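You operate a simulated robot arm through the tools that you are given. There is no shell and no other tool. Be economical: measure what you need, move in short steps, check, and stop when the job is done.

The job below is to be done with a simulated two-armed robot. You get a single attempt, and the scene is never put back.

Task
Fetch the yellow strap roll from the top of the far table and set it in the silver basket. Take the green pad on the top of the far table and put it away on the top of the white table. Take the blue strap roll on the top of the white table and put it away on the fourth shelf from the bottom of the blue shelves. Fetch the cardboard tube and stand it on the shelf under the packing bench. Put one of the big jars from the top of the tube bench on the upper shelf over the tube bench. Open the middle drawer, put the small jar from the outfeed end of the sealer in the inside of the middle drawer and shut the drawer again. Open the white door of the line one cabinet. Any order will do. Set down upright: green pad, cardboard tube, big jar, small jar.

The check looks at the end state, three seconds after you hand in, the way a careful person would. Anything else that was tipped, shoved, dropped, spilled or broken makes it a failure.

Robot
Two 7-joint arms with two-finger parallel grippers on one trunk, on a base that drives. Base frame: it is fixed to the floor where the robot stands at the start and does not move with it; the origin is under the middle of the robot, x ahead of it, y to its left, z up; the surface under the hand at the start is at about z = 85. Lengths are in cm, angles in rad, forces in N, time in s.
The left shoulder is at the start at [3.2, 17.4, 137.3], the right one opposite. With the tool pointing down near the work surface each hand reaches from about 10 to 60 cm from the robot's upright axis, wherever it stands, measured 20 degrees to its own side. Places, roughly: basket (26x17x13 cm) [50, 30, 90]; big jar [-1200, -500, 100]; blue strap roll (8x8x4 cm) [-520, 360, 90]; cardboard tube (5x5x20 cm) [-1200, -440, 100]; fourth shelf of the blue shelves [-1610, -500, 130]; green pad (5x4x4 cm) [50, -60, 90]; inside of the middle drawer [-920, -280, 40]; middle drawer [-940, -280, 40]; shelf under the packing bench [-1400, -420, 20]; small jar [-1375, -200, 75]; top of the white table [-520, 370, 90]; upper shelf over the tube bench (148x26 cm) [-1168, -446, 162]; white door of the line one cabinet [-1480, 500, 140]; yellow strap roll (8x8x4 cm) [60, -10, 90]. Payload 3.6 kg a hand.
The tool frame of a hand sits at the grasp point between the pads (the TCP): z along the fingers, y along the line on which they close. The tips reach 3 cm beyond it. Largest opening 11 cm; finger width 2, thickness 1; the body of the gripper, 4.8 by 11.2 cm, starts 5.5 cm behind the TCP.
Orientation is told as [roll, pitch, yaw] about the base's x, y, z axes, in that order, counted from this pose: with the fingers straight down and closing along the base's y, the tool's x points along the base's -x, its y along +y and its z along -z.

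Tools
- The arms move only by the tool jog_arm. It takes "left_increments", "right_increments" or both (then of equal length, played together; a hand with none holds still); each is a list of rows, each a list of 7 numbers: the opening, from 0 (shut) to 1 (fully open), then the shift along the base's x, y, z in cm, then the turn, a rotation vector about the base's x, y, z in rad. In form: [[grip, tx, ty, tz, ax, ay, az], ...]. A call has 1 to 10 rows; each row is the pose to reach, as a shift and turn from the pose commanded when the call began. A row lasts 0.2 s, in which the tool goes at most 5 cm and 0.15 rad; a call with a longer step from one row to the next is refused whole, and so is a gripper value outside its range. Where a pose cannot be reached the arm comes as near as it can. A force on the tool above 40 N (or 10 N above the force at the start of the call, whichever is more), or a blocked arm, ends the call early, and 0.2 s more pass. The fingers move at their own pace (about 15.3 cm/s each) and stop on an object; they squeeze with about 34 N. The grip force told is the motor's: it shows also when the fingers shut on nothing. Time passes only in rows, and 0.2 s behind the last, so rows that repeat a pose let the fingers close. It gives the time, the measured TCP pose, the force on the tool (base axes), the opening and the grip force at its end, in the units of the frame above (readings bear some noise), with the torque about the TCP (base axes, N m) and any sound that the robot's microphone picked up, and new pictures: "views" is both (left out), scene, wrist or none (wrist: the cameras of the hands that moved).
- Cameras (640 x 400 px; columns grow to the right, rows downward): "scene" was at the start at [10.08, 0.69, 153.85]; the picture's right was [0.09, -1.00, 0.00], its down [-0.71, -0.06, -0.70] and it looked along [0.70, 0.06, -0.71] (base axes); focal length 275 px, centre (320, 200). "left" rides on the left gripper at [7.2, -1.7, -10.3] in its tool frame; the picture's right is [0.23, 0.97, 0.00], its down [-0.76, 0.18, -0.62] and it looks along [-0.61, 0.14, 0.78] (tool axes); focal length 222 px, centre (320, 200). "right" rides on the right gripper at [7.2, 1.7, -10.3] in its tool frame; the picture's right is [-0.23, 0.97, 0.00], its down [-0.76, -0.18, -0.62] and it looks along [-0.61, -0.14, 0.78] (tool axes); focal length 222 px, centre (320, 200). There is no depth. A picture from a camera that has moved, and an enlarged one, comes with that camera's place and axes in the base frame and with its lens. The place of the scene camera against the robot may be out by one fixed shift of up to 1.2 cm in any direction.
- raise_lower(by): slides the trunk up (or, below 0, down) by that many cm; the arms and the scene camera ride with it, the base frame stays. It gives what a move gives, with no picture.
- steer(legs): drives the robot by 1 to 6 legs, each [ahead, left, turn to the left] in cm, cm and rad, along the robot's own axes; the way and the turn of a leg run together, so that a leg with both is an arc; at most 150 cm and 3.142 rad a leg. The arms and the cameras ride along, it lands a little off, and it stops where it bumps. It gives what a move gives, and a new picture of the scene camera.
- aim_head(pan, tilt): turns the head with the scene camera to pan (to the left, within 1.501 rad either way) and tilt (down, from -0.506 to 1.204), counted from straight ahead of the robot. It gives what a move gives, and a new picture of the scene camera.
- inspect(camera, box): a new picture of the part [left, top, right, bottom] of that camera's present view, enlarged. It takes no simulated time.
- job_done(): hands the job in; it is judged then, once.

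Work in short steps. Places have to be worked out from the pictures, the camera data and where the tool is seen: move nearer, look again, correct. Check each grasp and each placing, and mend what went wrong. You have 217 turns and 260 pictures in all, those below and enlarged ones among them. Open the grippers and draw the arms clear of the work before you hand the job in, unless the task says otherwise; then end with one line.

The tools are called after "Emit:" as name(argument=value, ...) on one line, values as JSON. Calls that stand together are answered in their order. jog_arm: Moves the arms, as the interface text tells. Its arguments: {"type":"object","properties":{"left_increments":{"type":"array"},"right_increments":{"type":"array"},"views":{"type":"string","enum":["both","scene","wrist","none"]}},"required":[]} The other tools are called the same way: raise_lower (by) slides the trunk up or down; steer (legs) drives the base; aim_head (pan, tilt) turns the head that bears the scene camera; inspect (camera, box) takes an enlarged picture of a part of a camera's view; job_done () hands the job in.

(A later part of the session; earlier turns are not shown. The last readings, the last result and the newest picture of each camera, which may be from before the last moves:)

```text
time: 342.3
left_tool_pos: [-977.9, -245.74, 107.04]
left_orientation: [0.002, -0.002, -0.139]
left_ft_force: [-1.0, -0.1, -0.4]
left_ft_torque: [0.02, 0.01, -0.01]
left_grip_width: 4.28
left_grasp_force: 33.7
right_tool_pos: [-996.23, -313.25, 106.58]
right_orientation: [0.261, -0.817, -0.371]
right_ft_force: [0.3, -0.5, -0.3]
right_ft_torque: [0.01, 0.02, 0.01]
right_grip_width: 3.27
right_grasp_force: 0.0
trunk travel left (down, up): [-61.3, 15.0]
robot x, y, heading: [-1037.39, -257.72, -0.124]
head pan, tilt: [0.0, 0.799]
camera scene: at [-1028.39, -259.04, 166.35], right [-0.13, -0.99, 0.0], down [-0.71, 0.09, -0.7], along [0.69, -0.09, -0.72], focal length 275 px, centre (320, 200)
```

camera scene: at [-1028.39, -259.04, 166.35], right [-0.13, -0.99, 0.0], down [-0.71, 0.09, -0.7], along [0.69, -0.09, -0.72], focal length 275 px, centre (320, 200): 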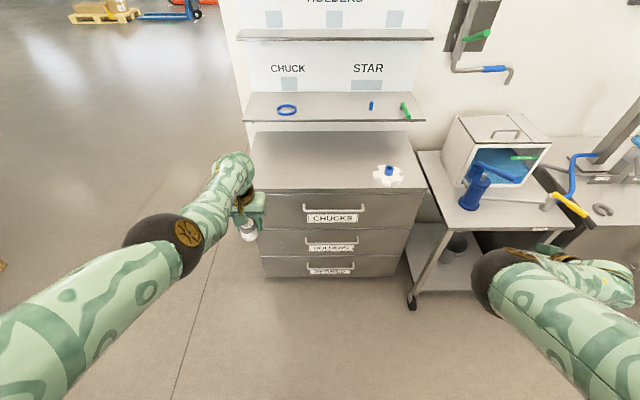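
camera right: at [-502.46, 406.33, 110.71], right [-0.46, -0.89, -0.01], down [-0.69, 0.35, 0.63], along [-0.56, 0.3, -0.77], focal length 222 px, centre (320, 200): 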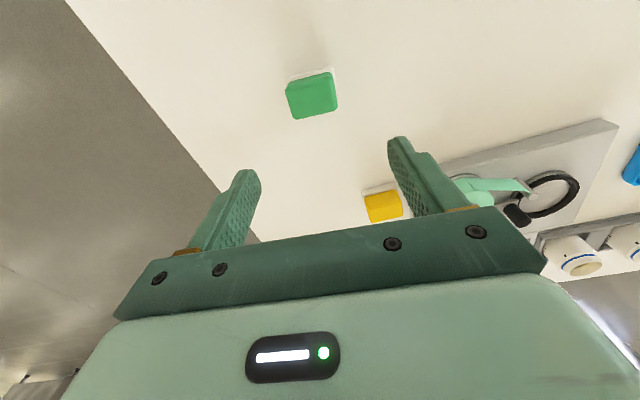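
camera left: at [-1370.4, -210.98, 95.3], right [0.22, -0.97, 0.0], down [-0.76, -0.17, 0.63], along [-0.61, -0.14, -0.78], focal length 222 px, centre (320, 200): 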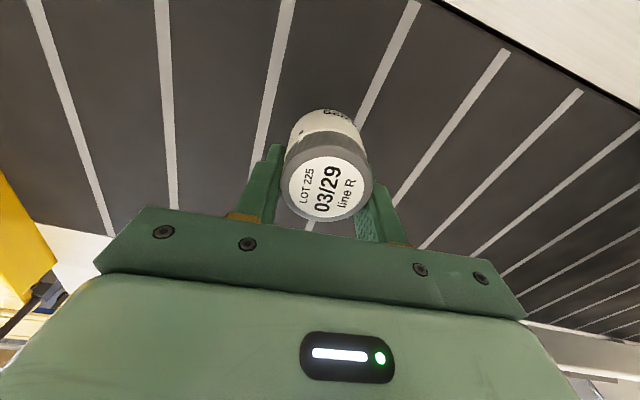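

The forward tilt worked. I lower the trunk by 40 and then rotate the hand the rest of the way (fingers level and ahead, closing vertically).

Emit:
raise_lower(by=-40)

Emit:
jog_arm(right_increments=[[0.3, 0, 1, 0, 0.118, -0.068, -0.055], [0.3, 0, 2, 0, 0.236, -0.136, -0.11], [0.3, 0, 3, 0, 0.354, -0.204, -0.165], [0.3, 0, 4, 0, 0.472, -0.272, -0.22], [0.3, 0, 5, 0, 0.59, -0.34, -0.275], [0.3, 0, 6, 0, 0.708, -0.408, -0.33], [0.3, 0, 7, 0, 0.826, -0.476, -0.385], [0.3, 0, 8, 0, 0.944, -0.544, -0.44], [0.3, 0, 9, 0, 1.062, -0.612, -0.495], [0.3, 0, 10, 0, 1.18, -0.68, -0.55]], views="both")

```text
time: 346.1
left_tool_pos: [-977.89, -245.65, 67.05]
left_orientation: [0.002, -0.004, -0.139]
left_ft_force: [-0.3, 0.0, -1.1]
left_ft_torque: [-0.03, 0.0, 0.04]
left_grip_width: 4.33
left_grasp_force: 34.0
right_tool_pos: [-996.45, -313.12, 66.48]
right_orientation: [0.26, -0.815, -0.369]
right_ft_force: [0.2, 0.0, 0.7]
right_ft_torque: [-0.02, -0.01, -0.01]
right_grip_width: 3.3
right_grasp_force: 0.1
trunk travel left (down, up): [-21.3, 55.0]
robot x, y, heading: [-1036.95, -258.04, -0.125]
head pan, tilt: [0.0, 0.799]
```

```text
time: 348.4
left_tool_pos: [-977.87, -245.64, 67.05]
left_orientation: [0.001, -0.002, -0.14]
left_ft_force: [0.5, -0.1, -0.7]
left_ft_torque: [-0.03, -0.05, -0.01]
left_grip_width: 4.31
left_grasp_force: 34.2
right_tool_pos: [-996.31, -303.09, 66.63]
right_orientation: [1.55, -0.05, -1.679]
right_ft_force: [-1.0, -0.5, -0.6]
right_ft_torque: [0.01, 0.01, 0.0]
right_grip_width: 3.3
right_grasp_force: 0.2
trunk travel left (down, up): [-21.3, 55.0]
robot x, y, heading: [-1037.0, -257.8, -0.125]
head pan, tilt: [0.0, 0.799]
camera scene: at [-1017.73, -260.32, 125.82], right [-0.13, -0.99, 0.0], down [-0.71, 0.09, -0.7], along [0.69, -0.09, -0.72], focal length 275 px, centre (320, 200)
camera right: at [-1005.84, -294.63, 68.13], right [0.0, -0.18, 0.98], down [-0.71, -0.7, -0.13], along [0.71, -0.69, -0.13], focal length 222 px, centre (320, 200)
```

scene: 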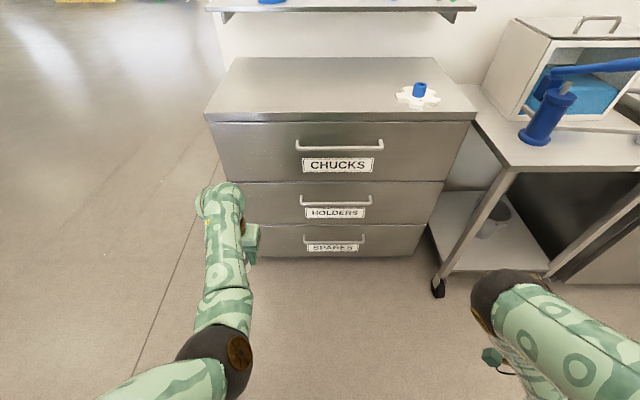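
right: 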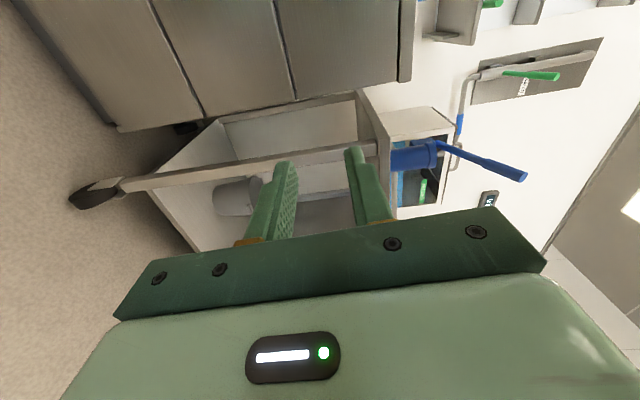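

The hand is oriented right. By triangulation the middle bar is at about (-940,-277,42). I lower the trunk 20, stretch the right hand forward 14 cm, and pull the jar hand back.

Emit:
raise_lower(by=-20)

Emit:
jog_arm(left_increments=[[0, -2, 0, 0.5, 0, 0, 0], [0, -4, 0, 1, 0, 0, 0], [0, -6, 0, 1.5, 0, 0, 0], [0, -8, 0, 2, 0, 0, 0], [0, -9, 0, 3, 0, 0, 0], [0, -10, 0, 4, 0, 0, 0]], right_increments=[[0.6, 3, -0.4, -0.7, 0.005, 0.01, 0], [0.8, 6, -0.8, -1.4, 0.01, 0.02, 0], [0.8, 9, -1.2, -2.2, 0.015, 0.03, 0], [0.8, 12, -1.5, -3, 0.02, 0.04, 0], [0.8, 14, -1.8, -4, 0.02, 0.04, 0], [0.8, 14, -1.8, -4, 0.02, 0.04, 0]], views="scene")

```text
time: 350.5
left_tool_pos: [-977.58, -245.45, 47.28]
left_orientation: [0.005, -0.01, -0.136]
left_ft_force: [0.5, -0.3, -0.7]
left_ft_torque: [-0.02, 0.0, 0.0]
left_grip_width: 4.3
left_grasp_force: 33.7
right_tool_pos: [-996.49, -303.12, 46.51]
right_orientation: [1.548, -0.051, -1.678]
right_ft_force: [-0.2, 0.0, -0.1]
right_ft_torque: [0.01, -0.02, 0.0]
right_grip_width: 3.3
right_grasp_force: 0.1
trunk travel left (down, up): [-1.3, 75.0]
robot x, y, heading: [-1037.31, -258.0, -0.128]
head pan, tilt: [0.0, 0.799]
```

```text
time: 351.4
left_tool_pos: [-977.36, -245.08, 54.5]
left_orientation: [0.029, -0.177, -0.127]
left_ft_force: [-0.5, -0.2, -0.7]
left_ft_torque: [0.0, 0.0, 0.01]
left_grip_width: 4.31
left_grasp_force: 34.3
right_tool_pos: [-986.76, -304.27, 44.36]
right_orientation: [1.516, -0.039, -1.674]
right_ft_force: [-0.6, -0.6, 0.1]
right_ft_torque: [0.03, -0.02, -0.01]
right_grip_width: 8.83
right_grasp_force: 0.1
trunk travel left (down, up): [-1.3, 75.0]
robot x, y, heading: [-1037.46, -258.4, -0.124]
head pan, tilt: [0.0, 0.799]
stopped in row 4 (left hand): the arm was blocked; the commanded pose is now the measured one
camera scene: at [-1005.72, -261.85, 104.43], right [-0.13, -0.99, 0.0], down [-0.71, 0.09, -0.7], along [0.69, -0.09, -0.72], focal length 275 px, centre (320, 200)
```

scene: 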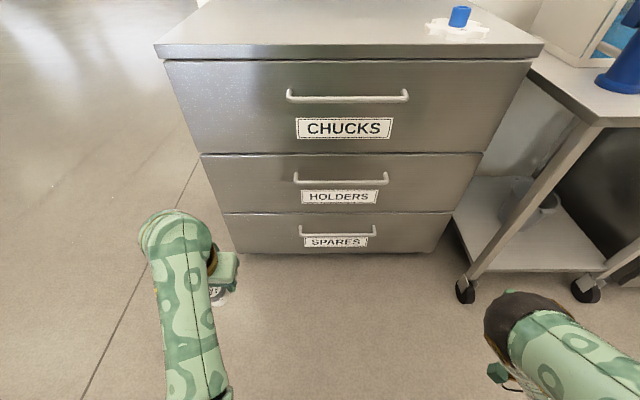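

The right hand is ready. I slide the base left 31 cm, then 27 cm ahead, to bring the open fingers in front of the bar, and check.

Emit:
steer(legs=[[0, 31, 0], [27, 0, 0]])

Emit:
inspect(camera="right", box=[0, 0, 640, 400])

```text
time: 355.0
left_tool_pos: [-946.91, -217.46, 54.42]
left_orientation: [0.03, -0.175, -0.13]
left_ft_force: [-0.6, -0.3, -1.5]
left_ft_torque: [0.01, 0.0, -0.01]
left_grip_width: 4.32
left_grasp_force: 34.2
right_tool_pos: [-956.08, -276.87, 44.15]
right_orientation: [1.516, -0.038, -1.676]
right_ft_force: [1.1, 0.0, -0.3]
right_ft_torque: [0.02, 0.0, 0.0]
right_grip_width: 8.79
right_grasp_force: 0.1
trunk travel left (down, up): [-1.3, 75.0]
robot x, y, heading: [-1006.28, -229.91, -0.129]
head pan, tilt: [0.0, 0.799]
camera scene: at [-974.97, -234.4, 104.43], right [-0.13, -0.99, 0.0], down [-0.71, 0.09, -0.7], along [0.69, -0.09, -0.72], focal length 275 px, centre (320, 200)
```

scene: 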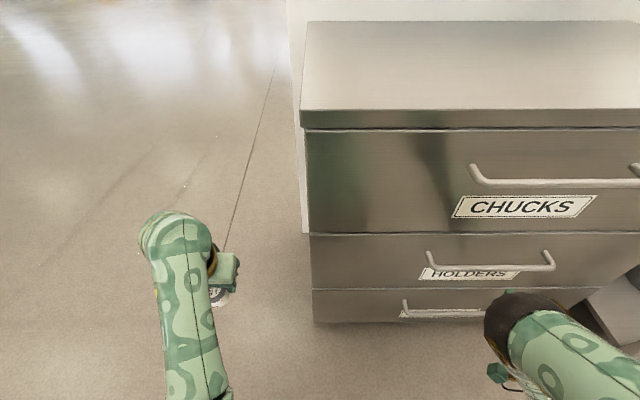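

```text
1.00 times, centred on (320, 200) of right (not enlarged: the box is as wide or as high as the picture)
camera zoom: at [-965.55, -268.48, 46.29], right [0.03, -0.19, 0.98], down [-0.71, -0.7, -0.11], along [0.7, -0.69, -0.16], focal length 222 px, centre (320, 200)
```

zoom: 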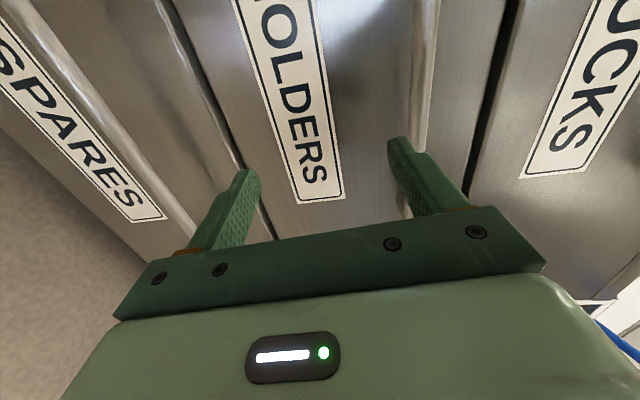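

The wrist view shows the bar higher and nearer than I thought: about (-948,-277,51). I raise the hand 7 cm and look again.

Emit:
jog_arm(right_increments=[[0.8, 0, 0, 2, 0.01, 0.01, 0], [0.8, 0, 0, 4, 0.02, 0.02, 0], [0.8, 0, 0, 6, 0.04, 0.03, 0], [0.8, 0, 0, 7, 0.05, 0.03, 0]], views="wrist")

```text
time: 356.0
left_tool_pos: [-946.87, -217.56, 54.39]
left_orientation: [0.032, -0.178, -0.13]
left_ft_force: [-0.2, 0.4, -1.0]
left_ft_torque: [0.03, -0.02, 0.03]
left_grip_width: 4.29
left_grasp_force: 33.7
right_tool_pos: [-956.22, -276.76, 51.32]
right_orientation: [1.481, 0.009, -1.673]
right_ft_force: [-0.4, 0.6, -0.6]
right_ft_torque: [0.01, 0.0, -0.01]
right_grip_width: 8.82
right_grasp_force: 0.0
trunk travel left (down, up): [-1.3, 75.0]
robot x, y, heading: [-1006.75, -230.51, -0.126]
head pan, tilt: [0.0, 0.799]
camera right: at [-965.49, -268.47, 53.95], right [0.06, -0.24, 0.97], down [-0.71, -0.69, -0.13], along [0.7, -0.68, -0.22], focal length 222 px, centre (320, 200)
```

right: 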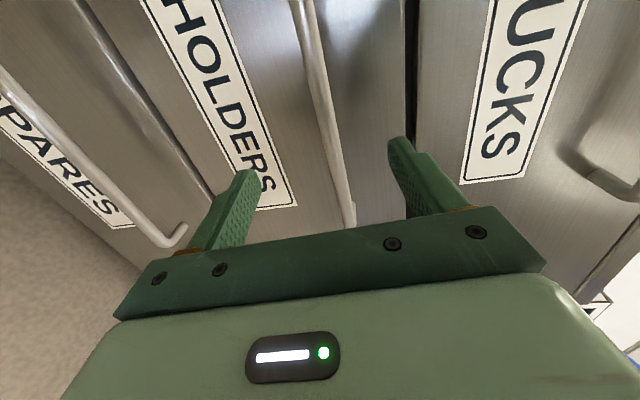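

The bar is now between the fingers. I correct the roll, push 6 cm forward, and close on the bar.

Emit:
jog_arm(right_increments=[[0.8, 2, -0.3, 0.1, -0.03, 0, 0], [0.8, 4, -0.5, 0.2, -0.06, 0, 0], [0.8, 6, -0.8, 0.3, -0.08, 0, 0], [0, 6, -0.8, 0.3, -0.08, 0, 0], [0, 6, -0.8, 0.3, -0.08, 0, 0], [0, 6, -0.8, 0.3, -0.08, 0, 0], [0, 6, -0.8, 0.3, -0.08, 0, 0]], views="wrist")

```text
time: 357.6
left_tool_pos: [-946.81, -217.53, 54.36]
left_orientation: [0.032, -0.175, -0.129]
left_ft_force: [-0.3, -0.4, -1.0]
left_ft_torque: [0.02, -0.02, 0.03]
left_grip_width: 4.31
left_grasp_force: 33.6
right_tool_pos: [-950.14, -277.57, 51.54]
right_orientation: [1.487, -0.069, -1.674]
right_ft_force: [-1.7, 0.9, -7.9]
right_ft_torque: [0.97, -0.07, -0.27]
right_grip_width: 1.48
right_grasp_force: 45.3
trunk travel left (down, up): [-1.3, 75.0]
robot x, y, heading: [-1006.19, -230.49, -0.129]
head pan, tilt: [0.0, 0.799]
camera right: at [-959.47, -269.15, 53.63], right [0.07, -0.17, 0.98], down [-0.71, -0.7, -0.07], along [0.7, -0.7, -0.16], focal length 222 px, centre (320, 200)
```

right: 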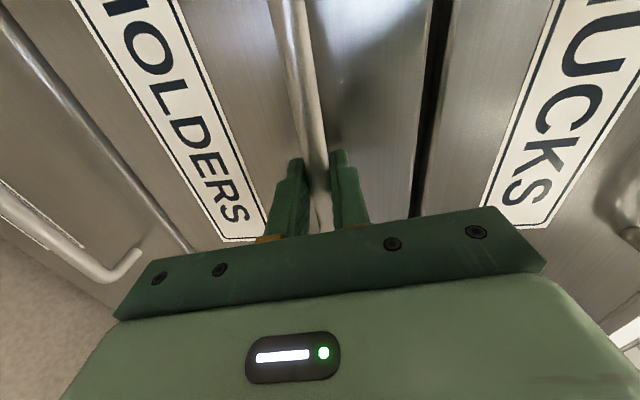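

The bar is gripped (1.5 cm). I pull by backing the base, 12 cm first.

Emit:
steer(legs=[[-12, 0, 0]])

```text
time: 358.9
left_tool_pos: [-958.76, -216.1, 54.3]
left_orientation: [0.031, -0.174, -0.129]
left_ft_force: [-0.3, 0.0, -0.8]
left_ft_torque: [0.03, 0.0, 0.01]
left_grip_width: 4.29
left_grasp_force: 33.9
right_tool_pos: [-962.09, -276.25, 51.52]
right_orientation: [1.487, -0.07, -1.677]
right_ft_force: [-1.9, -3.9, -11.3]
right_ft_torque: [0.88, -0.03, -1.24]
right_grip_width: 1.49
right_grasp_force: 45.0
trunk travel left (down, up): [-1.3, 75.0]
robot x, y, heading: [-1018.1, -228.77, -0.127]
head pan, tilt: [0.0, 0.799]
camera scene: at [-986.85, -232.95, 104.4], right [-0.13, -0.99, 0.0], down [-0.71, 0.09, -0.7], along [0.69, -0.09, -0.72], focal length 275 px, centre (320, 200)
```

scene: 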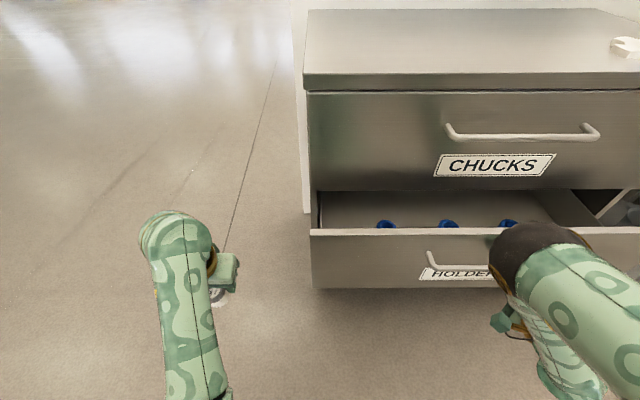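

The drawer is opening, with blue holders in the back of it. I pull another 18 cm.

Emit:
steer(legs=[[-18, 0, 0]])

```text
time: 360.4
left_tool_pos: [-976.83, -213.84, 54.18]
left_orientation: [0.034, -0.175, -0.131]
left_ft_force: [-0.2, -0.8, -0.7]
left_ft_torque: [0.04, -0.01, 0.0]
left_grip_width: 4.29
left_grasp_force: 33.8
right_tool_pos: [-980.31, -274.01, 51.47]
right_orientation: [1.487, -0.069, -1.681]
right_ft_force: [-0.8, -9.7, -8.3]
right_ft_torque: [0.91, -0.04, -0.34]
right_grip_width: 1.44
right_grasp_force: 45.2
trunk travel left (down, up): [-1.3, 75.0]
robot x, y, heading: [-1036.36, -226.06, -0.132]
head pan, tilt: [0.0, 0.799]
camera scene: at [-1004.97, -230.68, 104.4], right [-0.13, -0.99, 0.0], down [-0.71, 0.09, -0.7], along [0.69, -0.09, -0.72], focal length 275 px, centre (320, 200)
```

scene: 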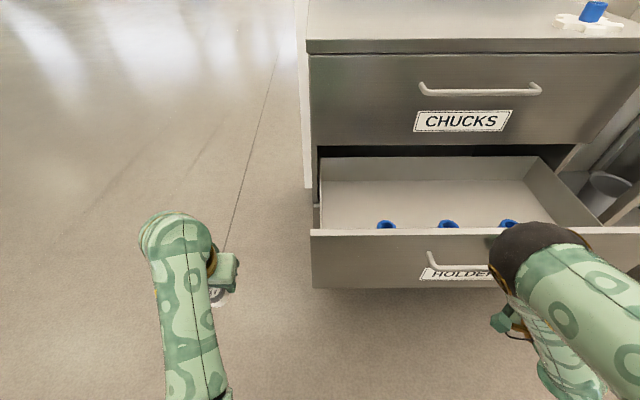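

It has opened 30 cm, and the blue holders sit near the front panel. I pull 6 cm more, then release the handle and pull the right hand back.

Emit:
steer(legs=[[-6, 0, 0]])

Emit:
jog_arm(right_increments=[[0.4, 0, 0, 0, 0, 0, 0], [0.7, 0, 0, 0, 0, 0, 0], [0.7, 0, 0, 0, 0, 0, 0], [0.7, -3, 0.4, 0, 0, 0, 0], [0.7, -6, 0.8, 0, 0, 0, 0]], views="wrist")

```text
time: 361.1
left_tool_pos: [-978.1, -213.42, 54.28]
left_orientation: [0.035, -0.179, -0.128]
left_ft_force: [-0.4, 0.5, -1.3]
left_ft_torque: [0.02, -0.01, -0.01]
left_grip_width: 4.28
left_grasp_force: 34.3
right_tool_pos: [-981.33, -273.71, 51.6]
right_orientation: [1.491, -0.068, -1.677]
right_ft_force: [11.6, -8.2, -14.4]
right_ft_torque: [0.92, 0.09, -0.57]
right_grip_width: 1.5
right_grasp_force: 44.9
trunk travel left (down, up): [-1.3, 75.0]
robot x, y, heading: [-1037.62, -226.1, -0.132]
head pan, tilt: [0.0, 0.799]
stopped in leg 1: the force on the tool passed its limit at 49 N (the readings are from after the stop); the commanded pose is now the measured one
camera scene: at [-1006.21, -230.51, 104.37], right [-0.13, -0.99, 0.0], down [-0.71, 0.09, -0.7], along [0.69, -0.09, -0.72], focal length 275 px, centre (320, 200)
```

scene: 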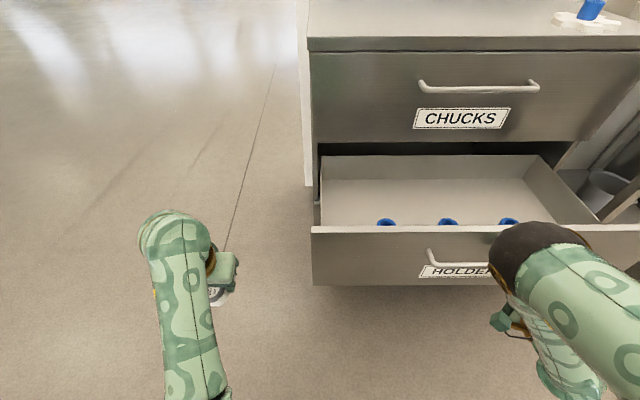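

```text
time: 362.4
left_tool_pos: [-978.25, -213.42, 54.4]
left_orientation: [0.035, -0.181, -0.127]
left_ft_force: [0.2, 0.2, -0.9]
left_ft_torque: [0.02, -0.02, 0.03]
left_grip_width: 4.29
left_grasp_force: 34.6
right_tool_pos: [-987.48, -272.71, 52.01]
right_orientation: [1.496, -0.071, -1.673]
right_ft_force: [0.4, -1.2, -0.6]
right_ft_torque: [-0.03, -0.02, 0.01]
right_grip_width: 7.7
right_grasp_force: 0.0
trunk travel left (down, up): [-1.3, 75.0]
robot x, y, heading: [-1037.62, -226.3, -0.131]
head pan, tilt: [0.0, 0.799]
camera right: at [-996.86, -264.17, 54.06], right [0.06, -0.17, 0.98], down [-0.71, -0.7, -0.08], along [0.7, -0.7, -0.16], focal length 222 px, centre (320, 200)
```

right: 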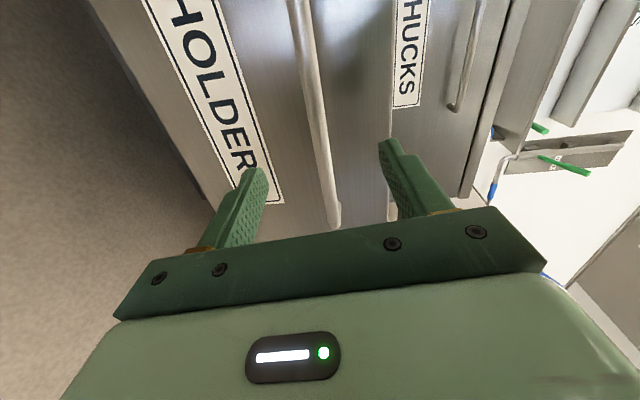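

The drawer is at its stop (31 cm out). I raise the trunk 35 cm, then level the jar hand and bring it inward over the drawer.

Emit:
raise_lower(by=35)

Emit:
jog_arm(left_increments=[[0, 1, -2, 0, 0, 0.04, 0], [0, 2, -4, 0, -0.01, 0.08, 0], [0, 3, -7, 0, -0.02, 0.12, 0], [0, 4, -10, 0, -0.03, 0.16, 0], [0, 4, -13, 0, -0.035, 0.18, 0], [0, 4, -16, 0, -0.035, 0.18, 0]], views="scene")

```text
time: 365.8
left_tool_pos: [-978.28, -213.39, 89.46]
left_orientation: [0.033, -0.179, -0.126]
left_ft_force: [0.6, 0.6, -0.7]
left_ft_torque: [0.01, 0.02, -0.03]
left_grip_width: 4.27
left_grasp_force: 34.0
right_tool_pos: [-987.4, -272.77, 86.91]
right_orientation: [1.493, -0.071, -1.676]
right_ft_force: [0.8, -0.5, -0.4]
right_ft_torque: [0.02, 0.01, 0.01]
right_grip_width: 7.69
right_grasp_force: 0.2
trunk travel left (down, up): [-36.3, 40.0]
robot x, y, heading: [-1037.96, -226.24, -0.124]
head pan, tilt: [0.0, 0.799]
```

```text
time: 367.2
left_tool_pos: [-975.81, -226.56, 90.07]
left_orientation: [-0.022, -0.006, -0.123]
left_ft_force: [0.3, -0.2, 0.1]
left_ft_torque: [0.01, 0.0, -0.01]
left_grip_width: 4.3
left_grasp_force: 33.7
left hand out of reach, approached as far as the arm can: row 5, 6
right_tool_pos: [-987.44, -272.93, 86.82]
right_orientation: [1.494, -0.07, -1.676]
right_ft_force: [-0.3, 0.4, 0.2]
right_ft_torque: [0.01, 0.04, 0.02]
right_grip_width: 7.67
right_grasp_force: 0.1
trunk travel left (down, up): [-36.3, 40.0]
robot x, y, heading: [-1037.53, -226.32, -0.126]
head pan, tilt: [0.0, 0.799]
camera scene: at [-1024.79, -227.99, 141.19], right [-0.13, -0.99, 0.0], down [-0.71, 0.09, -0.7], along [0.69, -0.09, -0.72], focal length 275 px, centre (320, 200)
```

scene: 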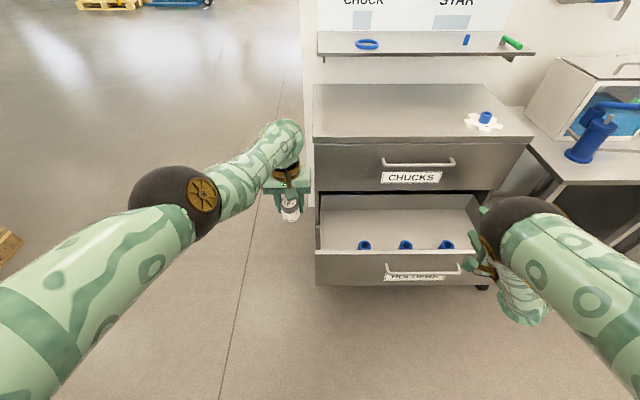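

The jar hand is near full stretch. I bring it back 5 cm so it stays mobile, and lift the right hand 22 cm so it stays above the drawer when the trunk goes down.

Emit:
jog_arm(left_increments=[[0, -1, 0.5, -0.5, 0, 0, 0], [0, -2, 1, -1, 0, 0, 0], [0, -3, 1.5, -2, 0, 0, 0], [0, -4, 2, -3, 0, 0, 0], [0, -5, 2, -4, 0, 0, 0], [0, -6, 2, -5, 0, 0, 0], [0, -6, 2, -6, 0, 0, 0], [0, -6, 2, -6, 0, 0, 0]], right_increments=[[0.3, 0, 0, 3, 0, 0, 0], [0.3, 0, 0, 6, 0, 0, 0], [0.3, 0, 0, 9, 0, 0, 0], [0.3, 0, 0, 12, 0, 0, 0], [0.3, 0, 0, 15, 0, 0, 0], [0.3, 0, 0, 18, 0, 0, 0], [0.3, 0, 0, 21, 0, 0, 0], [0.3, 0, 0, 23, 0, 0, 0]], views="none")

```text
time: 369.0
left_tool_pos: [-978.46, -226.07, 82.83]
left_orientation: [-0.023, -0.006, -0.122]
left_ft_force: [-0.7, -0.7, -0.3]
left_ft_torque: [0.03, 0.0, 0.0]
left_grip_width: 4.31
left_grasp_force: 34.2
left hand out of reach, approached as far as the arm can: row 1, 2, 3, 4, 5, 6, 7, 8
right_tool_pos: [-987.37, -272.93, 109.71]
right_orientation: [1.494, -0.071, -1.677]
right_ft_force: [0.7, -0.2, 0.4]
right_ft_torque: [0.0, -0.02, 0.01]
right_grip_width: 3.3
right_grasp_force: 0.1
trunk travel left (down, up): [-36.3, 40.0]
robot x, y, heading: [-1038.29, -226.27, -0.127]
head pan, tilt: [0.0, 0.799]
```

The left arm is at its straight limit, which still lets it swing down. I lower it on its arc by about 16 cm here in free space.

Emit:
jog_arm(left_increments=[[0, -1, 0, -3, 0, 0, 0], [0, -2.5, 0, -6, 0, 0, 0], [0, -4, 0, -9, 0, 0, 0], [0, -6, 0, -12, 0, 0, 0], [0, -8, 0, -14, 0, 0, 0], [0, -10, 0, -16, 0, 0, 0]], views="none")

```text
time: 370.4
left_tool_pos: [-988.94, -225.29, 67.17]
left_orientation: [-0.022, -0.006, -0.122]
left_ft_force: [0.1, -0.2, -0.3]
left_ft_torque: [-0.03, 0.03, -0.01]
left_grip_width: 4.32
left_grasp_force: 33.8
left hand out of reach, approached as far as the arm can: row 2, 3, 4, 5, 6
right_tool_pos: [-987.47, -272.86, 109.81]
right_orientation: [1.495, -0.07, -1.675]
right_ft_force: [0.6, -0.6, 0.2]
right_ft_torque: [0.02, 0.02, -0.04]
right_grip_width: 3.31
right_grasp_force: 0.1
trunk travel left (down, up): [-36.3, 40.0]
robot x, y, heading: [-1037.75, -226.5, -0.125]
head pan, tilt: [0.0, 0.799]
```

Standing west of the drawer, my base would hit the open panel. Instead I approach from the drawer's north side, facing south, with the trunk a bit higher for clearance.

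Emit:
raise_lower(by=8)

Emit:
steer(legs=[[0, 30, 0], [0, 0, -1.445], [0, 40, 0]])

Emit:
aim_head(pan=0.3, tilt=0.9)

```text
time: 371.5
left_tool_pos: [-988.06, -225.43, 76.77]
left_orientation: [-0.022, -0.039, -0.122]
left_ft_force: [0.5, -0.6, -0.9]
left_ft_torque: [-0.02, -0.01, -0.01]
left_grip_width: 4.32
left_grasp_force: 33.8
right_tool_pos: [-987.33, -272.84, 117.86]
right_orientation: [1.494, -0.07, -1.675]
right_ft_force: [-0.7, 1.0, 0.5]
right_ft_torque: [-0.02, 0.0, -0.02]
right_grip_width: 3.3
right_grasp_force: 0.1
trunk travel left (down, up): [-44.3, 32.0]
robot x, y, heading: [-1037.51, -225.98, -0.127]
head pan, tilt: [0.0, 0.799]
```

```text
time: 379.2
left_tool_pos: [-986.73, -245.46, 76.68]
left_orientation: [-0.024, -0.042, -1.569]
left_ft_force: [0.3, -0.1, -0.9]
left_ft_torque: [0.0, -0.02, -0.01]
left_grip_width: 4.3
left_grasp_force: 33.7
right_tool_pos: [-1033.63, -252.02, 117.84]
right_orientation: [1.496, -0.07, -3.124]
right_ft_force: [0.0, -0.3, 0.2]
right_ft_torque: [-0.03, 0.02, -0.02]
right_grip_width: 3.3
right_grasp_force: 0.1
trunk travel left (down, up): [-44.3, 32.0]
robot x, y, heading: [-993.97, -196.35, -1.569]
head pan, tilt: [0.0, 0.799]
camera scene: at [-994.22, -207.77, 149.27], right [-1.0, 0.0, 0.0], down [0.0, 0.72, -0.7], along [0.0, -0.7, -0.72], focal length 275 px, centre (320, 200)
```

scene: 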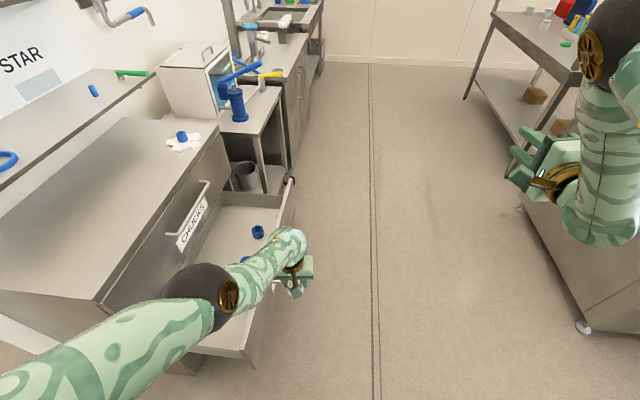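

```text
time: 380.0
left_tool_pos: [-986.8, -245.53, 76.86]
left_orientation: [-0.022, -0.039, -1.569]
left_ft_force: [0.2, -0.1, -0.8]
left_ft_torque: [-0.02, 0.05, -0.02]
left_grip_width: 4.31
left_grasp_force: 34.2
right_tool_pos: [-1033.77, -252.01, 117.83]
right_orientation: [1.496, -0.07, -3.121]
right_ft_force: [0.1, 1.3, 0.6]
right_ft_torque: [-0.03, 0.01, 0.01]
right_grip_width: 3.3
right_grasp_force: 0.0
trunk travel left (down, up): [-44.3, 32.0]
robot x, y, heading: [-993.8, -196.19, -1.575]
head pan, tilt: [0.3, 0.901]
camera scene: at [-992.09, -206.93, 148.48], right [-0.96, -0.29, 0.0], down [-0.23, 0.75, -0.62], along [0.18, -0.59, -0.78], focal length 275 px, centre (320, 200)
```

scene: 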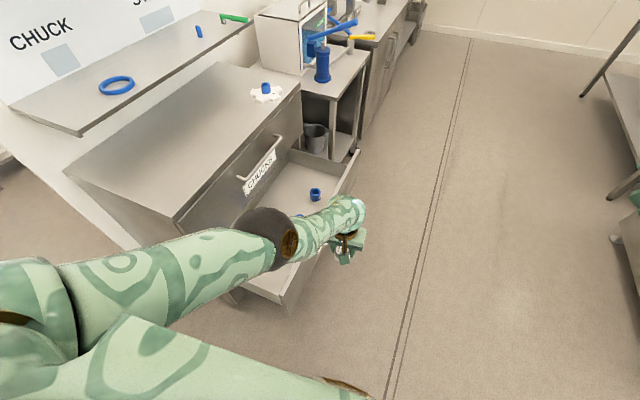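

From here I can see blue holders in a row inside the drawer. I bring the jar hand over the drawer's north part at this height and look through the wrist camera.

Emit:
steer(legs=[[0, 23, 0]])

Emit:
inspect(camera="left", box=[0, 0, 640, 400])

```text
time: 381.8
left_tool_pos: [-963.4, -245.47, 76.79]
left_orientation: [-0.025, -0.043, -1.567]
left_ft_force: [0.3, 0.5, -0.5]
left_ft_torque: [0.01, 0.03, -0.01]
left_grip_width: 4.31
left_grasp_force: 33.6
right_tool_pos: [-1010.42, -252.31, 117.88]
right_orientation: [1.495, -0.07, -3.12]
right_ft_force: [-0.3, 0.1, 0.2]
right_ft_torque: [0.0, 0.0, -0.02]
right_grip_width: 3.3
right_grasp_force: 0.1
trunk travel left (down, up): [-44.3, 32.0]
robot x, y, heading: [-970.47, -196.59, -1.573]
head pan, tilt: [0.3, 0.901]
camera scene: at [-968.8, -206.97, 148.48], right [-0.96, -0.29, 0.0], down [-0.23, 0.75, -0.62], along [0.18, -0.59, -0.78], focal length 275 px, centre (320, 200)
```

scene: 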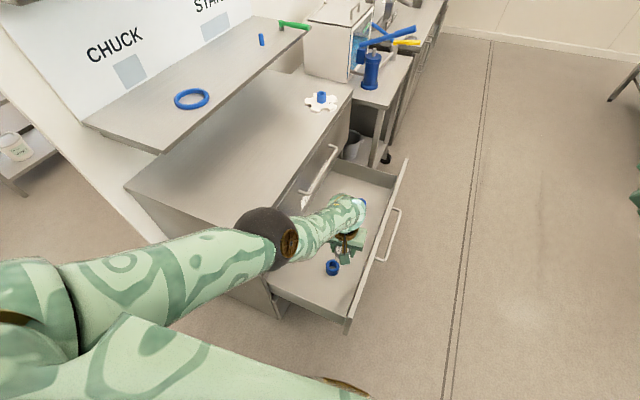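

```text
1.00 times, centred on (320, 200) of left (not enlarged: the box is as wide or as high as the picture)
camera zoom: at [-964.82, -237.81, 86.72], right [0.97, 0.23, -0.03], down [0.19, -0.74, 0.65], along [0.12, -0.64, -0.76], focal length 222 px, centre (320, 200)
```

zoom: 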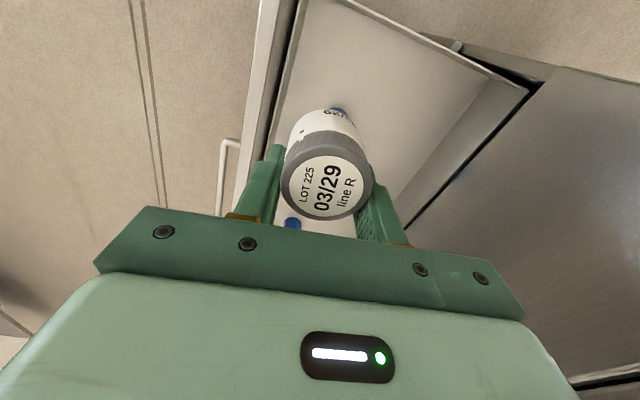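

There is good room at (-963,-246): between the front panel, the first holder and the north wall. The elbow also clears the cabinet corner here. I lower the trunk 34 cm and check.

Emit:
raise_lower(by=-33)

Emit:
aim_head(pan=0.2, tilt=1.1)

Emit:
inspect(camera="left", box=[0, 0, 640, 400])

```text
time: 384.2
left_tool_pos: [-963.44, -240.43, 40.34]
left_orientation: [-0.014, 0.183, -1.568]
left_ft_force: [3.9, 6.8, 27.0]
left_ft_torque: [0.11, -0.59, 0.22]
left_grip_width: 4.31
left_grasp_force: 34.4
right_tool_pos: [-1010.37, -252.21, 89.74]
right_orientation: [1.488, -0.07, -3.119]
right_ft_force: [-0.6, -0.5, -0.8]
right_ft_torque: [-0.03, 0.01, 0.01]
right_grip_width: 3.3
right_grasp_force: 0.0
trunk travel left (down, up): [-16.5, 59.8]
robot x, y, heading: [-970.54, -196.27, -1.569]
head pan, tilt: [0.3, 0.901]
stopped: the force on the tool passed its limit at 302 N (the readings are from after the stop); the commanded pose is now the measured one
```

```text
time: 384.9
left_tool_pos: [-963.44, -240.49, 40.08]
left_orientation: [-0.017, 0.182, -1.568]
left_ft_force: [5.3, 5.9, 26.3]
left_ft_torque: [0.07, -0.73, 0.0]
left_grip_width: 4.31
left_grasp_force: 34.4
right_tool_pos: [-1010.35, -252.22, 89.69]
right_orientation: [1.486, -0.069, -3.118]
right_ft_force: [-0.4, 0.9, 0.0]
right_ft_torque: [-0.01, 0.0, -0.03]
right_grip_width: 3.28
right_grasp_force: 0.0
trunk travel left (down, up): [-16.5, 59.8]
robot x, y, heading: [-970.21, -196.36, -1.572]
head pan, tilt: [0.201, 1.1]
camera scene: at [-969.86, -217.06, 118.73], right [-0.98, -0.2, 0.0], down [-0.18, 0.87, -0.46], along [0.09, -0.45, -0.89], focal length 275 px, centre (320, 200)
```

scene: 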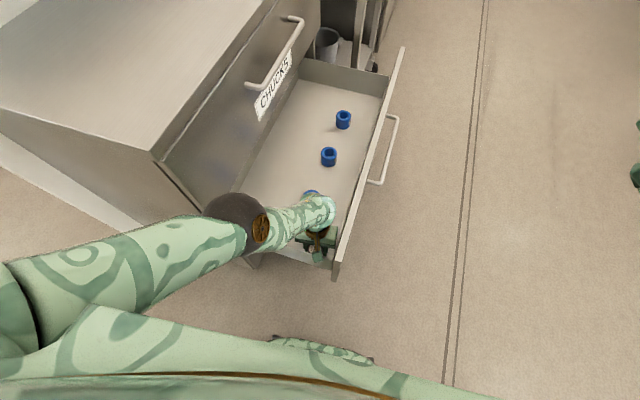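

```text
1.00 times, centred on (320, 200) of left (not enlarged: the box is as wide or as high as the picture)
camera zoom: at [-964.81, -235.2, 51.53], right [0.97, 0.23, 0.03], down [0.19, -0.86, 0.47], along [0.13, -0.45, -0.88], focal length 222 px, centre (320, 200)
```

zoom: 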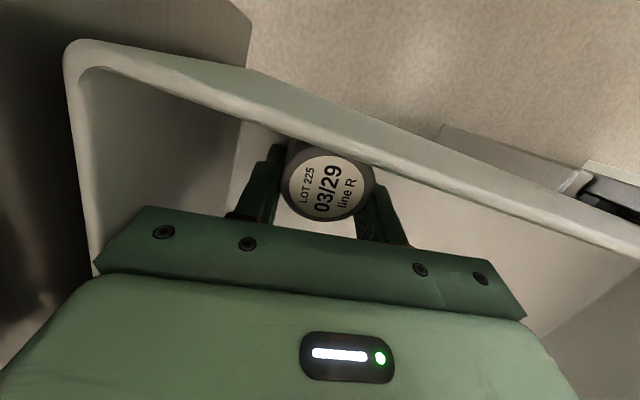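

The jar met the drawer floor early, at about TCP z 42, and the hand tilted. I ease up, level the hand, and move it back from the wall.

Emit:
jog_arm(left_increments=[[0, 0, -0.5, 1, -0.04, 0, 0], [0, 0, -1.2, 2, -0.08, 0, 0], [0, 0, -2, 2.5, -0.13, 0, 0], [0, 0, -2.8, 2.8, -0.18, 0, 0]], views="wrist")

```text
time: 385.9
left_tool_pos: [-963.82, -244.81, 40.8]
left_orientation: [-0.015, 0.008, -1.568]
left_ft_force: [31.4, 13.2, 1.5]
left_ft_torque: [-0.69, 1.9, -1.52]
left_grip_width: 4.32
left_grasp_force: 33.8
left hand out of reach, approached as far as the arm can: row 1, 2, 3, 4
right_tool_pos: [-1010.17, -252.38, 89.8]
right_orientation: [1.486, -0.071, -3.118]
right_ft_force: [1.4, 0.8, 0.4]
right_ft_torque: [-0.01, -0.01, -0.02]
right_grip_width: 3.3
right_grasp_force: 0.1
trunk travel left (down, up): [-16.5, 59.8]
robot x, y, heading: [-970.52, -196.37, -1.568]
head pan, tilt: [0.201, 1.1]
camera left: at [-965.25, -237.64, 51.12], right [0.97, 0.23, -0.01], down [0.19, -0.77, 0.62], along [0.13, -0.6, -0.79], focal length 222 px, centre (320, 200)
```

left: 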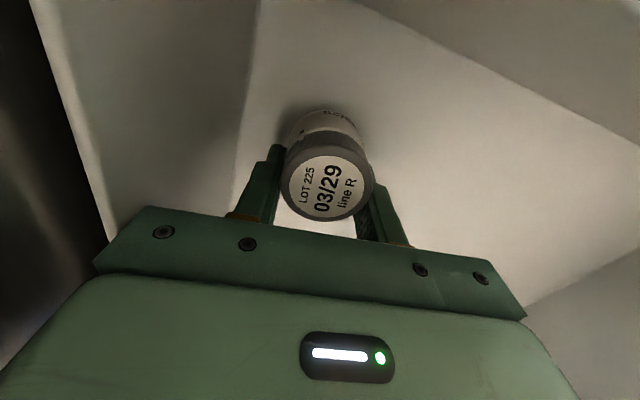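

Level again and inside the drawer, but a finger presses on the front panel. I shift 1.5 cm inward and lower until it touches.

Emit:
jog_arm(left_increments=[[0, 1, 0, 0, 0, 0, 0], [0, 2, 0, 0, 0, 0, 0], [0, 2, 0, -0.5, 0, 0, 0], [0, 2, 0, -1, 0, 0, 0]], views="wrist")

```text
time: 386.9
left_tool_pos: [-962.26, -245.04, 40.14]
left_orientation: [-0.02, 0.003, -1.569]
left_ft_force: [-1.6, -1.5, 8.5]
left_ft_torque: [0.19, -0.11, 0.02]
left_grip_width: 4.32
left_grasp_force: 33.9
left hand out of reach, approached as far as the arm can: row 1, 2
right_tool_pos: [-1010.29, -252.18, 89.8]
right_orientation: [1.485, -0.069, -3.118]
right_ft_force: [0.3, 0.2, 0.5]
right_ft_torque: [-0.01, 0.04, -0.03]
right_grip_width: 3.3
right_grasp_force: 0.1
trunk travel left (down, up): [-16.5, 59.8]
robot x, y, heading: [-970.43, -196.07, -1.569]
head pan, tilt: [0.201, 1.1]
camera left: at [-963.64, -237.76, 50.38], right [0.97, 0.23, -0.02], down [0.19, -0.76, 0.62], along [0.13, -0.61, -0.79], focal length 222 px, centre (320, 200)
```

left: 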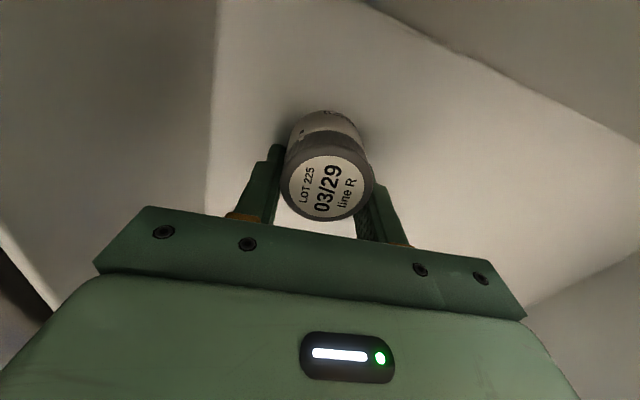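

The jar stands on the drawer floor (8.5 N). I open gently and lift away with the trunk.

Emit:
jog_arm(left_increments=[[0.42, 0, 0, 0, 0, 0, 0], [0.48, 0, 0, 0, 0, 0, 0], [0.55, 0, 0, 0, 0, 0, 0], [0.55, 0, 0, 0, 0, 0, 0]], views="none")

Emit:
raise_lower(by=30)

Emit:
inspect(camera="left", box=[0, 0, 640, 400])

```text
time: 387.9
left_tool_pos: [-962.22, -245.03, 40.02]
left_orientation: [-0.017, 0.005, -1.568]
left_ft_force: [-0.8, -3.9, 7.8]
left_ft_torque: [-0.18, -0.23, -0.14]
left_grip_width: 6.04
left_grasp_force: 0.1
right_tool_pos: [-1010.47, -252.38, 89.62]
right_orientation: [1.486, -0.07, -3.118]
right_ft_force: [-0.2, 0.3, 0.1]
right_ft_torque: [-0.03, -0.01, 0.04]
right_grip_width: 3.3
right_grasp_force: 0.0
trunk travel left (down, up): [-16.5, 59.8]
robot x, y, heading: [-970.37, -196.05, -1.574]
head pan, tilt: [0.201, 1.1]
```

```text
time: 390.9
left_tool_pos: [-962.0, -250.81, 81.43]
left_orientation: [-0.02, -0.247, -1.567]
left_ft_force: [0.7, -0.1, -0.2]
left_ft_torque: [-0.01, -0.05, 0.01]
left_grip_width: 6.04
left_grasp_force: 0.1
right_tool_pos: [-1010.43, -252.41, 119.65]
right_orientation: [1.485, -0.07, -3.119]
right_ft_force: [-0.4, 0.8, 0.7]
right_ft_torque: [0.0, 0.0, 0.0]
right_grip_width: 3.31
right_grasp_force: 0.0
trunk travel left (down, up): [-46.5, 29.8]
robot x, y, heading: [-970.27, -196.13, -1.57]
head pan, tilt: [0.201, 1.1]
```

```text
1.00 times, centred on (320, 200) of left (not enlarged: the box is as wide or as high as the picture)
camera zoom: at [-963.52, -241.27, 89.55], right [0.97, 0.22, -0.07], down [0.19, -0.59, 0.79], along [0.13, -0.78, -0.62], focal length 222 px, centre (320, 200)
```

zoom: 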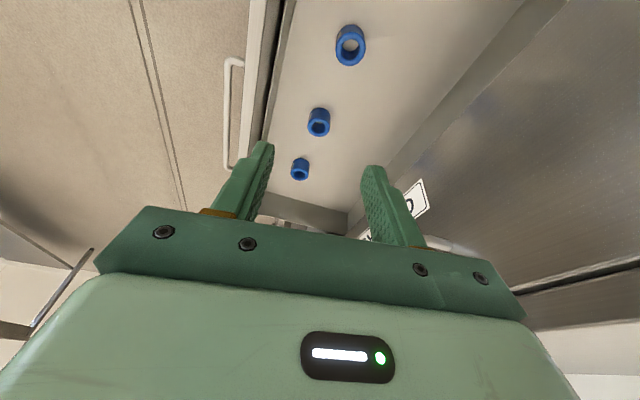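

The holders stand undisturbed; the jar is below this view. I check it with the head camera.

Emit:
aim_head(pan=0.1, tilt=1.15)

```text
time: 391.6
left_tool_pos: [-962.12, -250.95, 81.36]
left_orientation: [-0.019, -0.244, -1.565]
left_ft_force: [0.1, 0.5, -0.4]
left_ft_torque: [0.0, 0.01, 0.0]
left_grip_width: 6.05
left_grasp_force: 0.0
right_tool_pos: [-1010.35, -252.48, 119.67]
right_orientation: [1.486, -0.072, -3.118]
right_ft_force: [0.0, 0.0, 0.7]
right_ft_torque: [-0.01, 0.01, 0.0]
right_grip_width: 3.32
right_grasp_force: 0.1
trunk travel left (down, up): [-46.5, 29.8]
robot x, y, heading: [-971.03, -196.49, -1.569]
head pan, tilt: [0.099, 1.15]
camera scene: at [-970.51, -205.26, 149.06], right [-1.0, -0.1, 0.0], down [-0.09, 0.91, -0.41], along [0.04, -0.41, -0.91], focal length 275 px, centre (320, 200)
```

scene: 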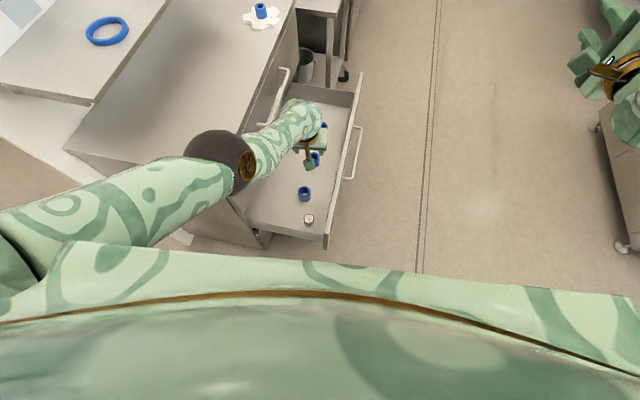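

The small jar stands upright in the drawer. Now to close it: I go back to the west side facing east, as before.

Emit:
steer(legs=[[0, -30, 0], [0, -40, 0], [0, 0, 1.44]])

Emit:
jog_arm(left_increments=[[0.55, 0, 3, 2, 0, 0.04, 0], [0.55, 0, 6, 4, 0, 0.08, 0], [0.55, -1, 9, 6, 0, 0.12, 0], [0.55, -2, 12, 8, 0, 0.16, 0], [0.55, -3, 15, 9, 0, 0.2, 0], [0.55, -4, 18, 10, 0, 0.24, 0], [0.55, -4, 18, 10, 0, 0.24, 0], [0.55, -4, 18, 10, 0, 0.24, 0]], right_increments=[[0.1, 0, 0, -3.5, 0, 0, 0], [0, 0, 0, -7, 0, 0, 0], [0, 0, 0, -10.5, 0, 0, 0], [0, 0, 0, -14, 0, 0, 0], [0, 0, 0, -17.5, 0, 0, 0], [0, 0, 0, -21, 0, 0, 0], [0, 0, 0, -24.5, 0, 0, 0], [0, 0, 0, -28, 0, 0, 0]], views="none")

Emit:
aim_head(pan=-0.2, tilt=0.9)

```text
time: 399.2
left_tool_pos: [-984.87, -196.27, 81.49]
left_orientation: [-0.018, -0.245, -0.15]
left_ft_force: [-0.4, 0.2, 0.3]
left_ft_torque: [0.02, -0.04, -0.01]
left_grip_width: 6.07
left_grasp_force: 0.1
right_tool_pos: [-990.79, -244.33, 119.66]
right_orientation: [1.486, -0.068, -1.701]
right_ft_force: [0.6, 0.1, -0.2]
right_ft_torque: [0.03, 0.03, 0.03]
right_grip_width: 3.3
right_grasp_force: 0.0
trunk travel left (down, up): [-46.5, 29.8]
robot x, y, heading: [-1039.67, -196.15, -0.151]
head pan, tilt: [0.099, 1.15]
camera scene: at [-1031.7, -197.11, 149.06], right [-0.06, -1.0, 0.0], down [-0.91, 0.05, -0.41], along [0.41, -0.02, -0.91], focal length 275 px, centre (320, 200)
```

scene: 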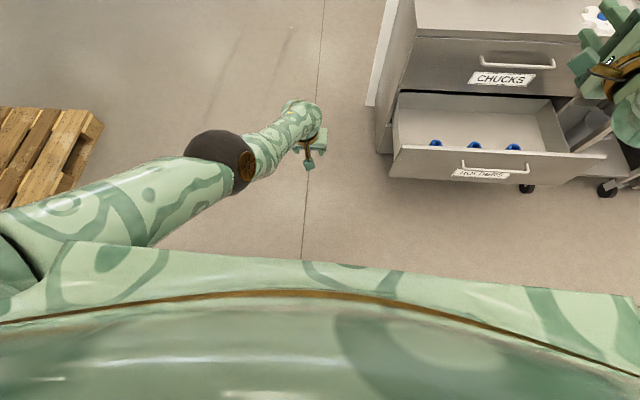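

```text
time: 401.0
left_tool_pos: [-988.4, -176.94, 91.77]
left_orientation: [-0.035, -0.009, -0.131]
left_ft_force: [-0.1, 0.5, 0.3]
left_ft_torque: [0.0, -0.02, 0.02]
left_grip_width: 6.04
left_grasp_force: 0.1
right_tool_pos: [-990.71, -244.37, 91.69]
right_orientation: [1.488, -0.068, -1.704]
right_ft_force: [0.3, -0.1, 0.1]
right_ft_torque: [0.0, 0.0, -0.03]
right_grip_width: 0.0
right_grasp_force: 34.0
trunk travel left (down, up): [-46.5, 29.8]
robot x, y, heading: [-1040.39, -196.03, -0.155]
head pan, tilt: [0.099, 1.15]
```

```text
time: 401.8
left_tool_pos: [-988.25, -176.92, 91.88]
left_orientation: [-0.034, -0.012, -0.134]
left_ft_force: [0.2, 0.8, -1.1]
left_ft_torque: [0.0, 0.01, -0.01]
left_grip_width: 6.05
left_grasp_force: 0.0
right_tool_pos: [-990.84, -244.35, 91.69]
right_orientation: [1.485, -0.069, -1.702]
right_ft_force: [-0.9, -0.3, -0.4]
right_ft_torque: [0.0, -0.01, 0.01]
right_grip_width: 0.01
right_grasp_force: 33.9
trunk travel left (down, up): [-46.5, 29.8]
robot x, y, heading: [-1039.9, -196.55, -0.157]
head pan, tilt: [-0.201, 0.901]
camera scene: at [-1030.58, -199.41, 150.75], right [-0.35, -0.94, 0.0], down [-0.74, 0.27, -0.62], along [0.58, -0.22, -0.78], focal length 275 px, centre (320, 200)
```

scene: 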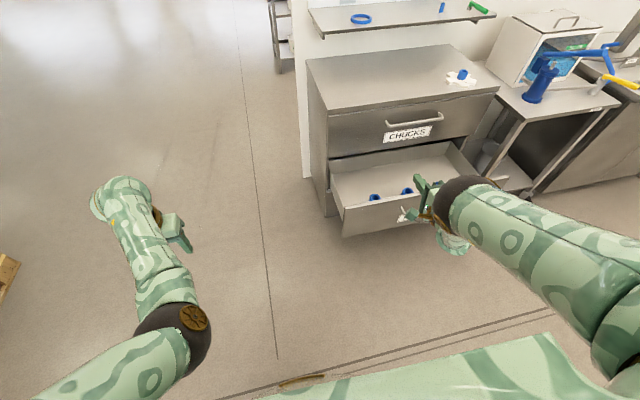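

The left arm is free again. I slide right to line the closed right fist with the drawer's middle, and lower the trunk so it pushes below the bar.

Emit:
steer(legs=[[0, -32, 0.02]])

Emit:
raise_lower(by=-40)

Emit:
raise_lower(by=-5.5)

Emit:
inspect(camera="right", box=[0, 0, 640, 400])

```text
time: 403.9
left_tool_pos: [-993.09, -207.33, 91.94]
left_orientation: [-0.033, -0.014, -0.116]
left_ft_force: [-0.4, 0.0, 0.1]
left_ft_torque: [0.03, -0.01, -0.02]
left_grip_width: 6.07
left_grasp_force: 0.0
right_tool_pos: [-994.52, -274.68, 91.66]
right_orientation: [1.485, -0.068, -1.686]
right_ft_force: [-0.4, -0.7, -0.2]
right_ft_torque: [0.04, -0.02, -0.01]
right_grip_width: 0.03
right_grasp_force: 34.3
trunk travel left (down, up): [-46.5, 29.8]
robot x, y, heading: [-1044.64, -227.37, -0.134]
head pan, tilt: [-0.201, 0.901]
camera scene: at [-1035.14, -230.46, 150.76], right [-0.33, -0.94, 0.0], down [-0.74, 0.26, -0.62], along [0.59, -0.21, -0.78], focal length 275 px, centre (320, 200)
```

scene: 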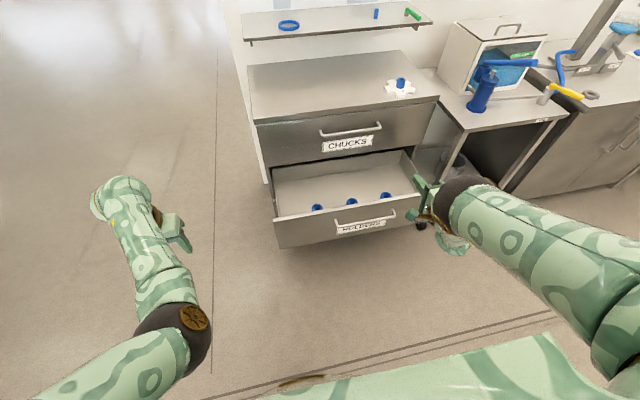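

```text
time: 407.8
left_tool_pos: [-989.03, -205.67, 55.24]
left_orientation: [-0.001, -0.112, -0.104]
left_ft_force: [-0.7, -0.1, -0.4]
left_ft_torque: [0.02, -0.03, 0.01]
left_grip_width: 6.05
left_grasp_force: 0.0
right_tool_pos: [-994.6, -274.59, 51.81]
right_orientation: [1.488, -0.07, -1.686]
right_ft_force: [0.7, 0.4, 0.4]
right_ft_torque: [0.03, 0.0, -0.02]
right_grip_width: 0.02
right_grasp_force: 34.1
trunk travel left (down, up): [-6.5, 69.8]
robot x, y, heading: [-1045.0, -227.02, -0.141]
head pan, tilt: [-0.201, 0.901]
```

```text
time: 408.7
left_tool_pos: [-989.09, -205.82, 49.45]
left_orientation: [0.005, -0.111, -0.109]
left_ft_force: [-0.6, 0.0, 0.3]
left_ft_torque: [-0.03, -0.01, -0.01]
left_grip_width: 6.02
left_grasp_force: 0.1
right_tool_pos: [-994.59, -274.57, 46.14]
right_orientation: [1.487, -0.069, -1.687]
right_ft_force: [0.3, -0.1, 0.6]
right_ft_torque: [-0.03, 0.0, 0.0]
right_grip_width: 0.0
right_grasp_force: 34.0
trunk travel left (down, up): [-1.0, 75.3]
robot x, y, heading: [-1044.24, -227.2, -0.139]
head pan, tilt: [-0.201, 0.901]
```

```text
1.00 times, centred on (320, 200) of right (not enlarged: the box is as wide or as high as the picture)
camera zoom: at [-1003.84, -266.01, 48.3], right [0.06, -0.17, 0.98], down [-0.72, -0.69, -0.07], along [0.69, -0.7, -0.16], focal length 222 px, centre (320, 200)
```

zoom: 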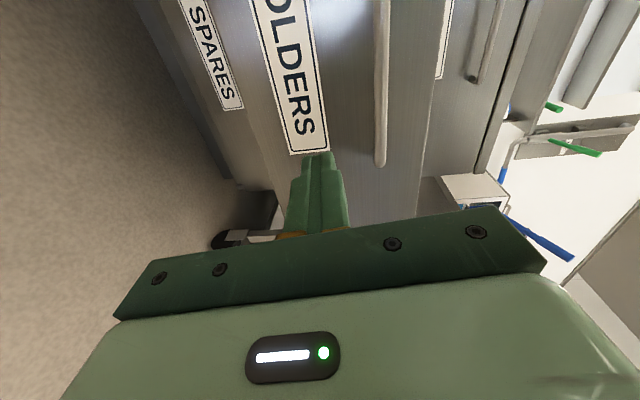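

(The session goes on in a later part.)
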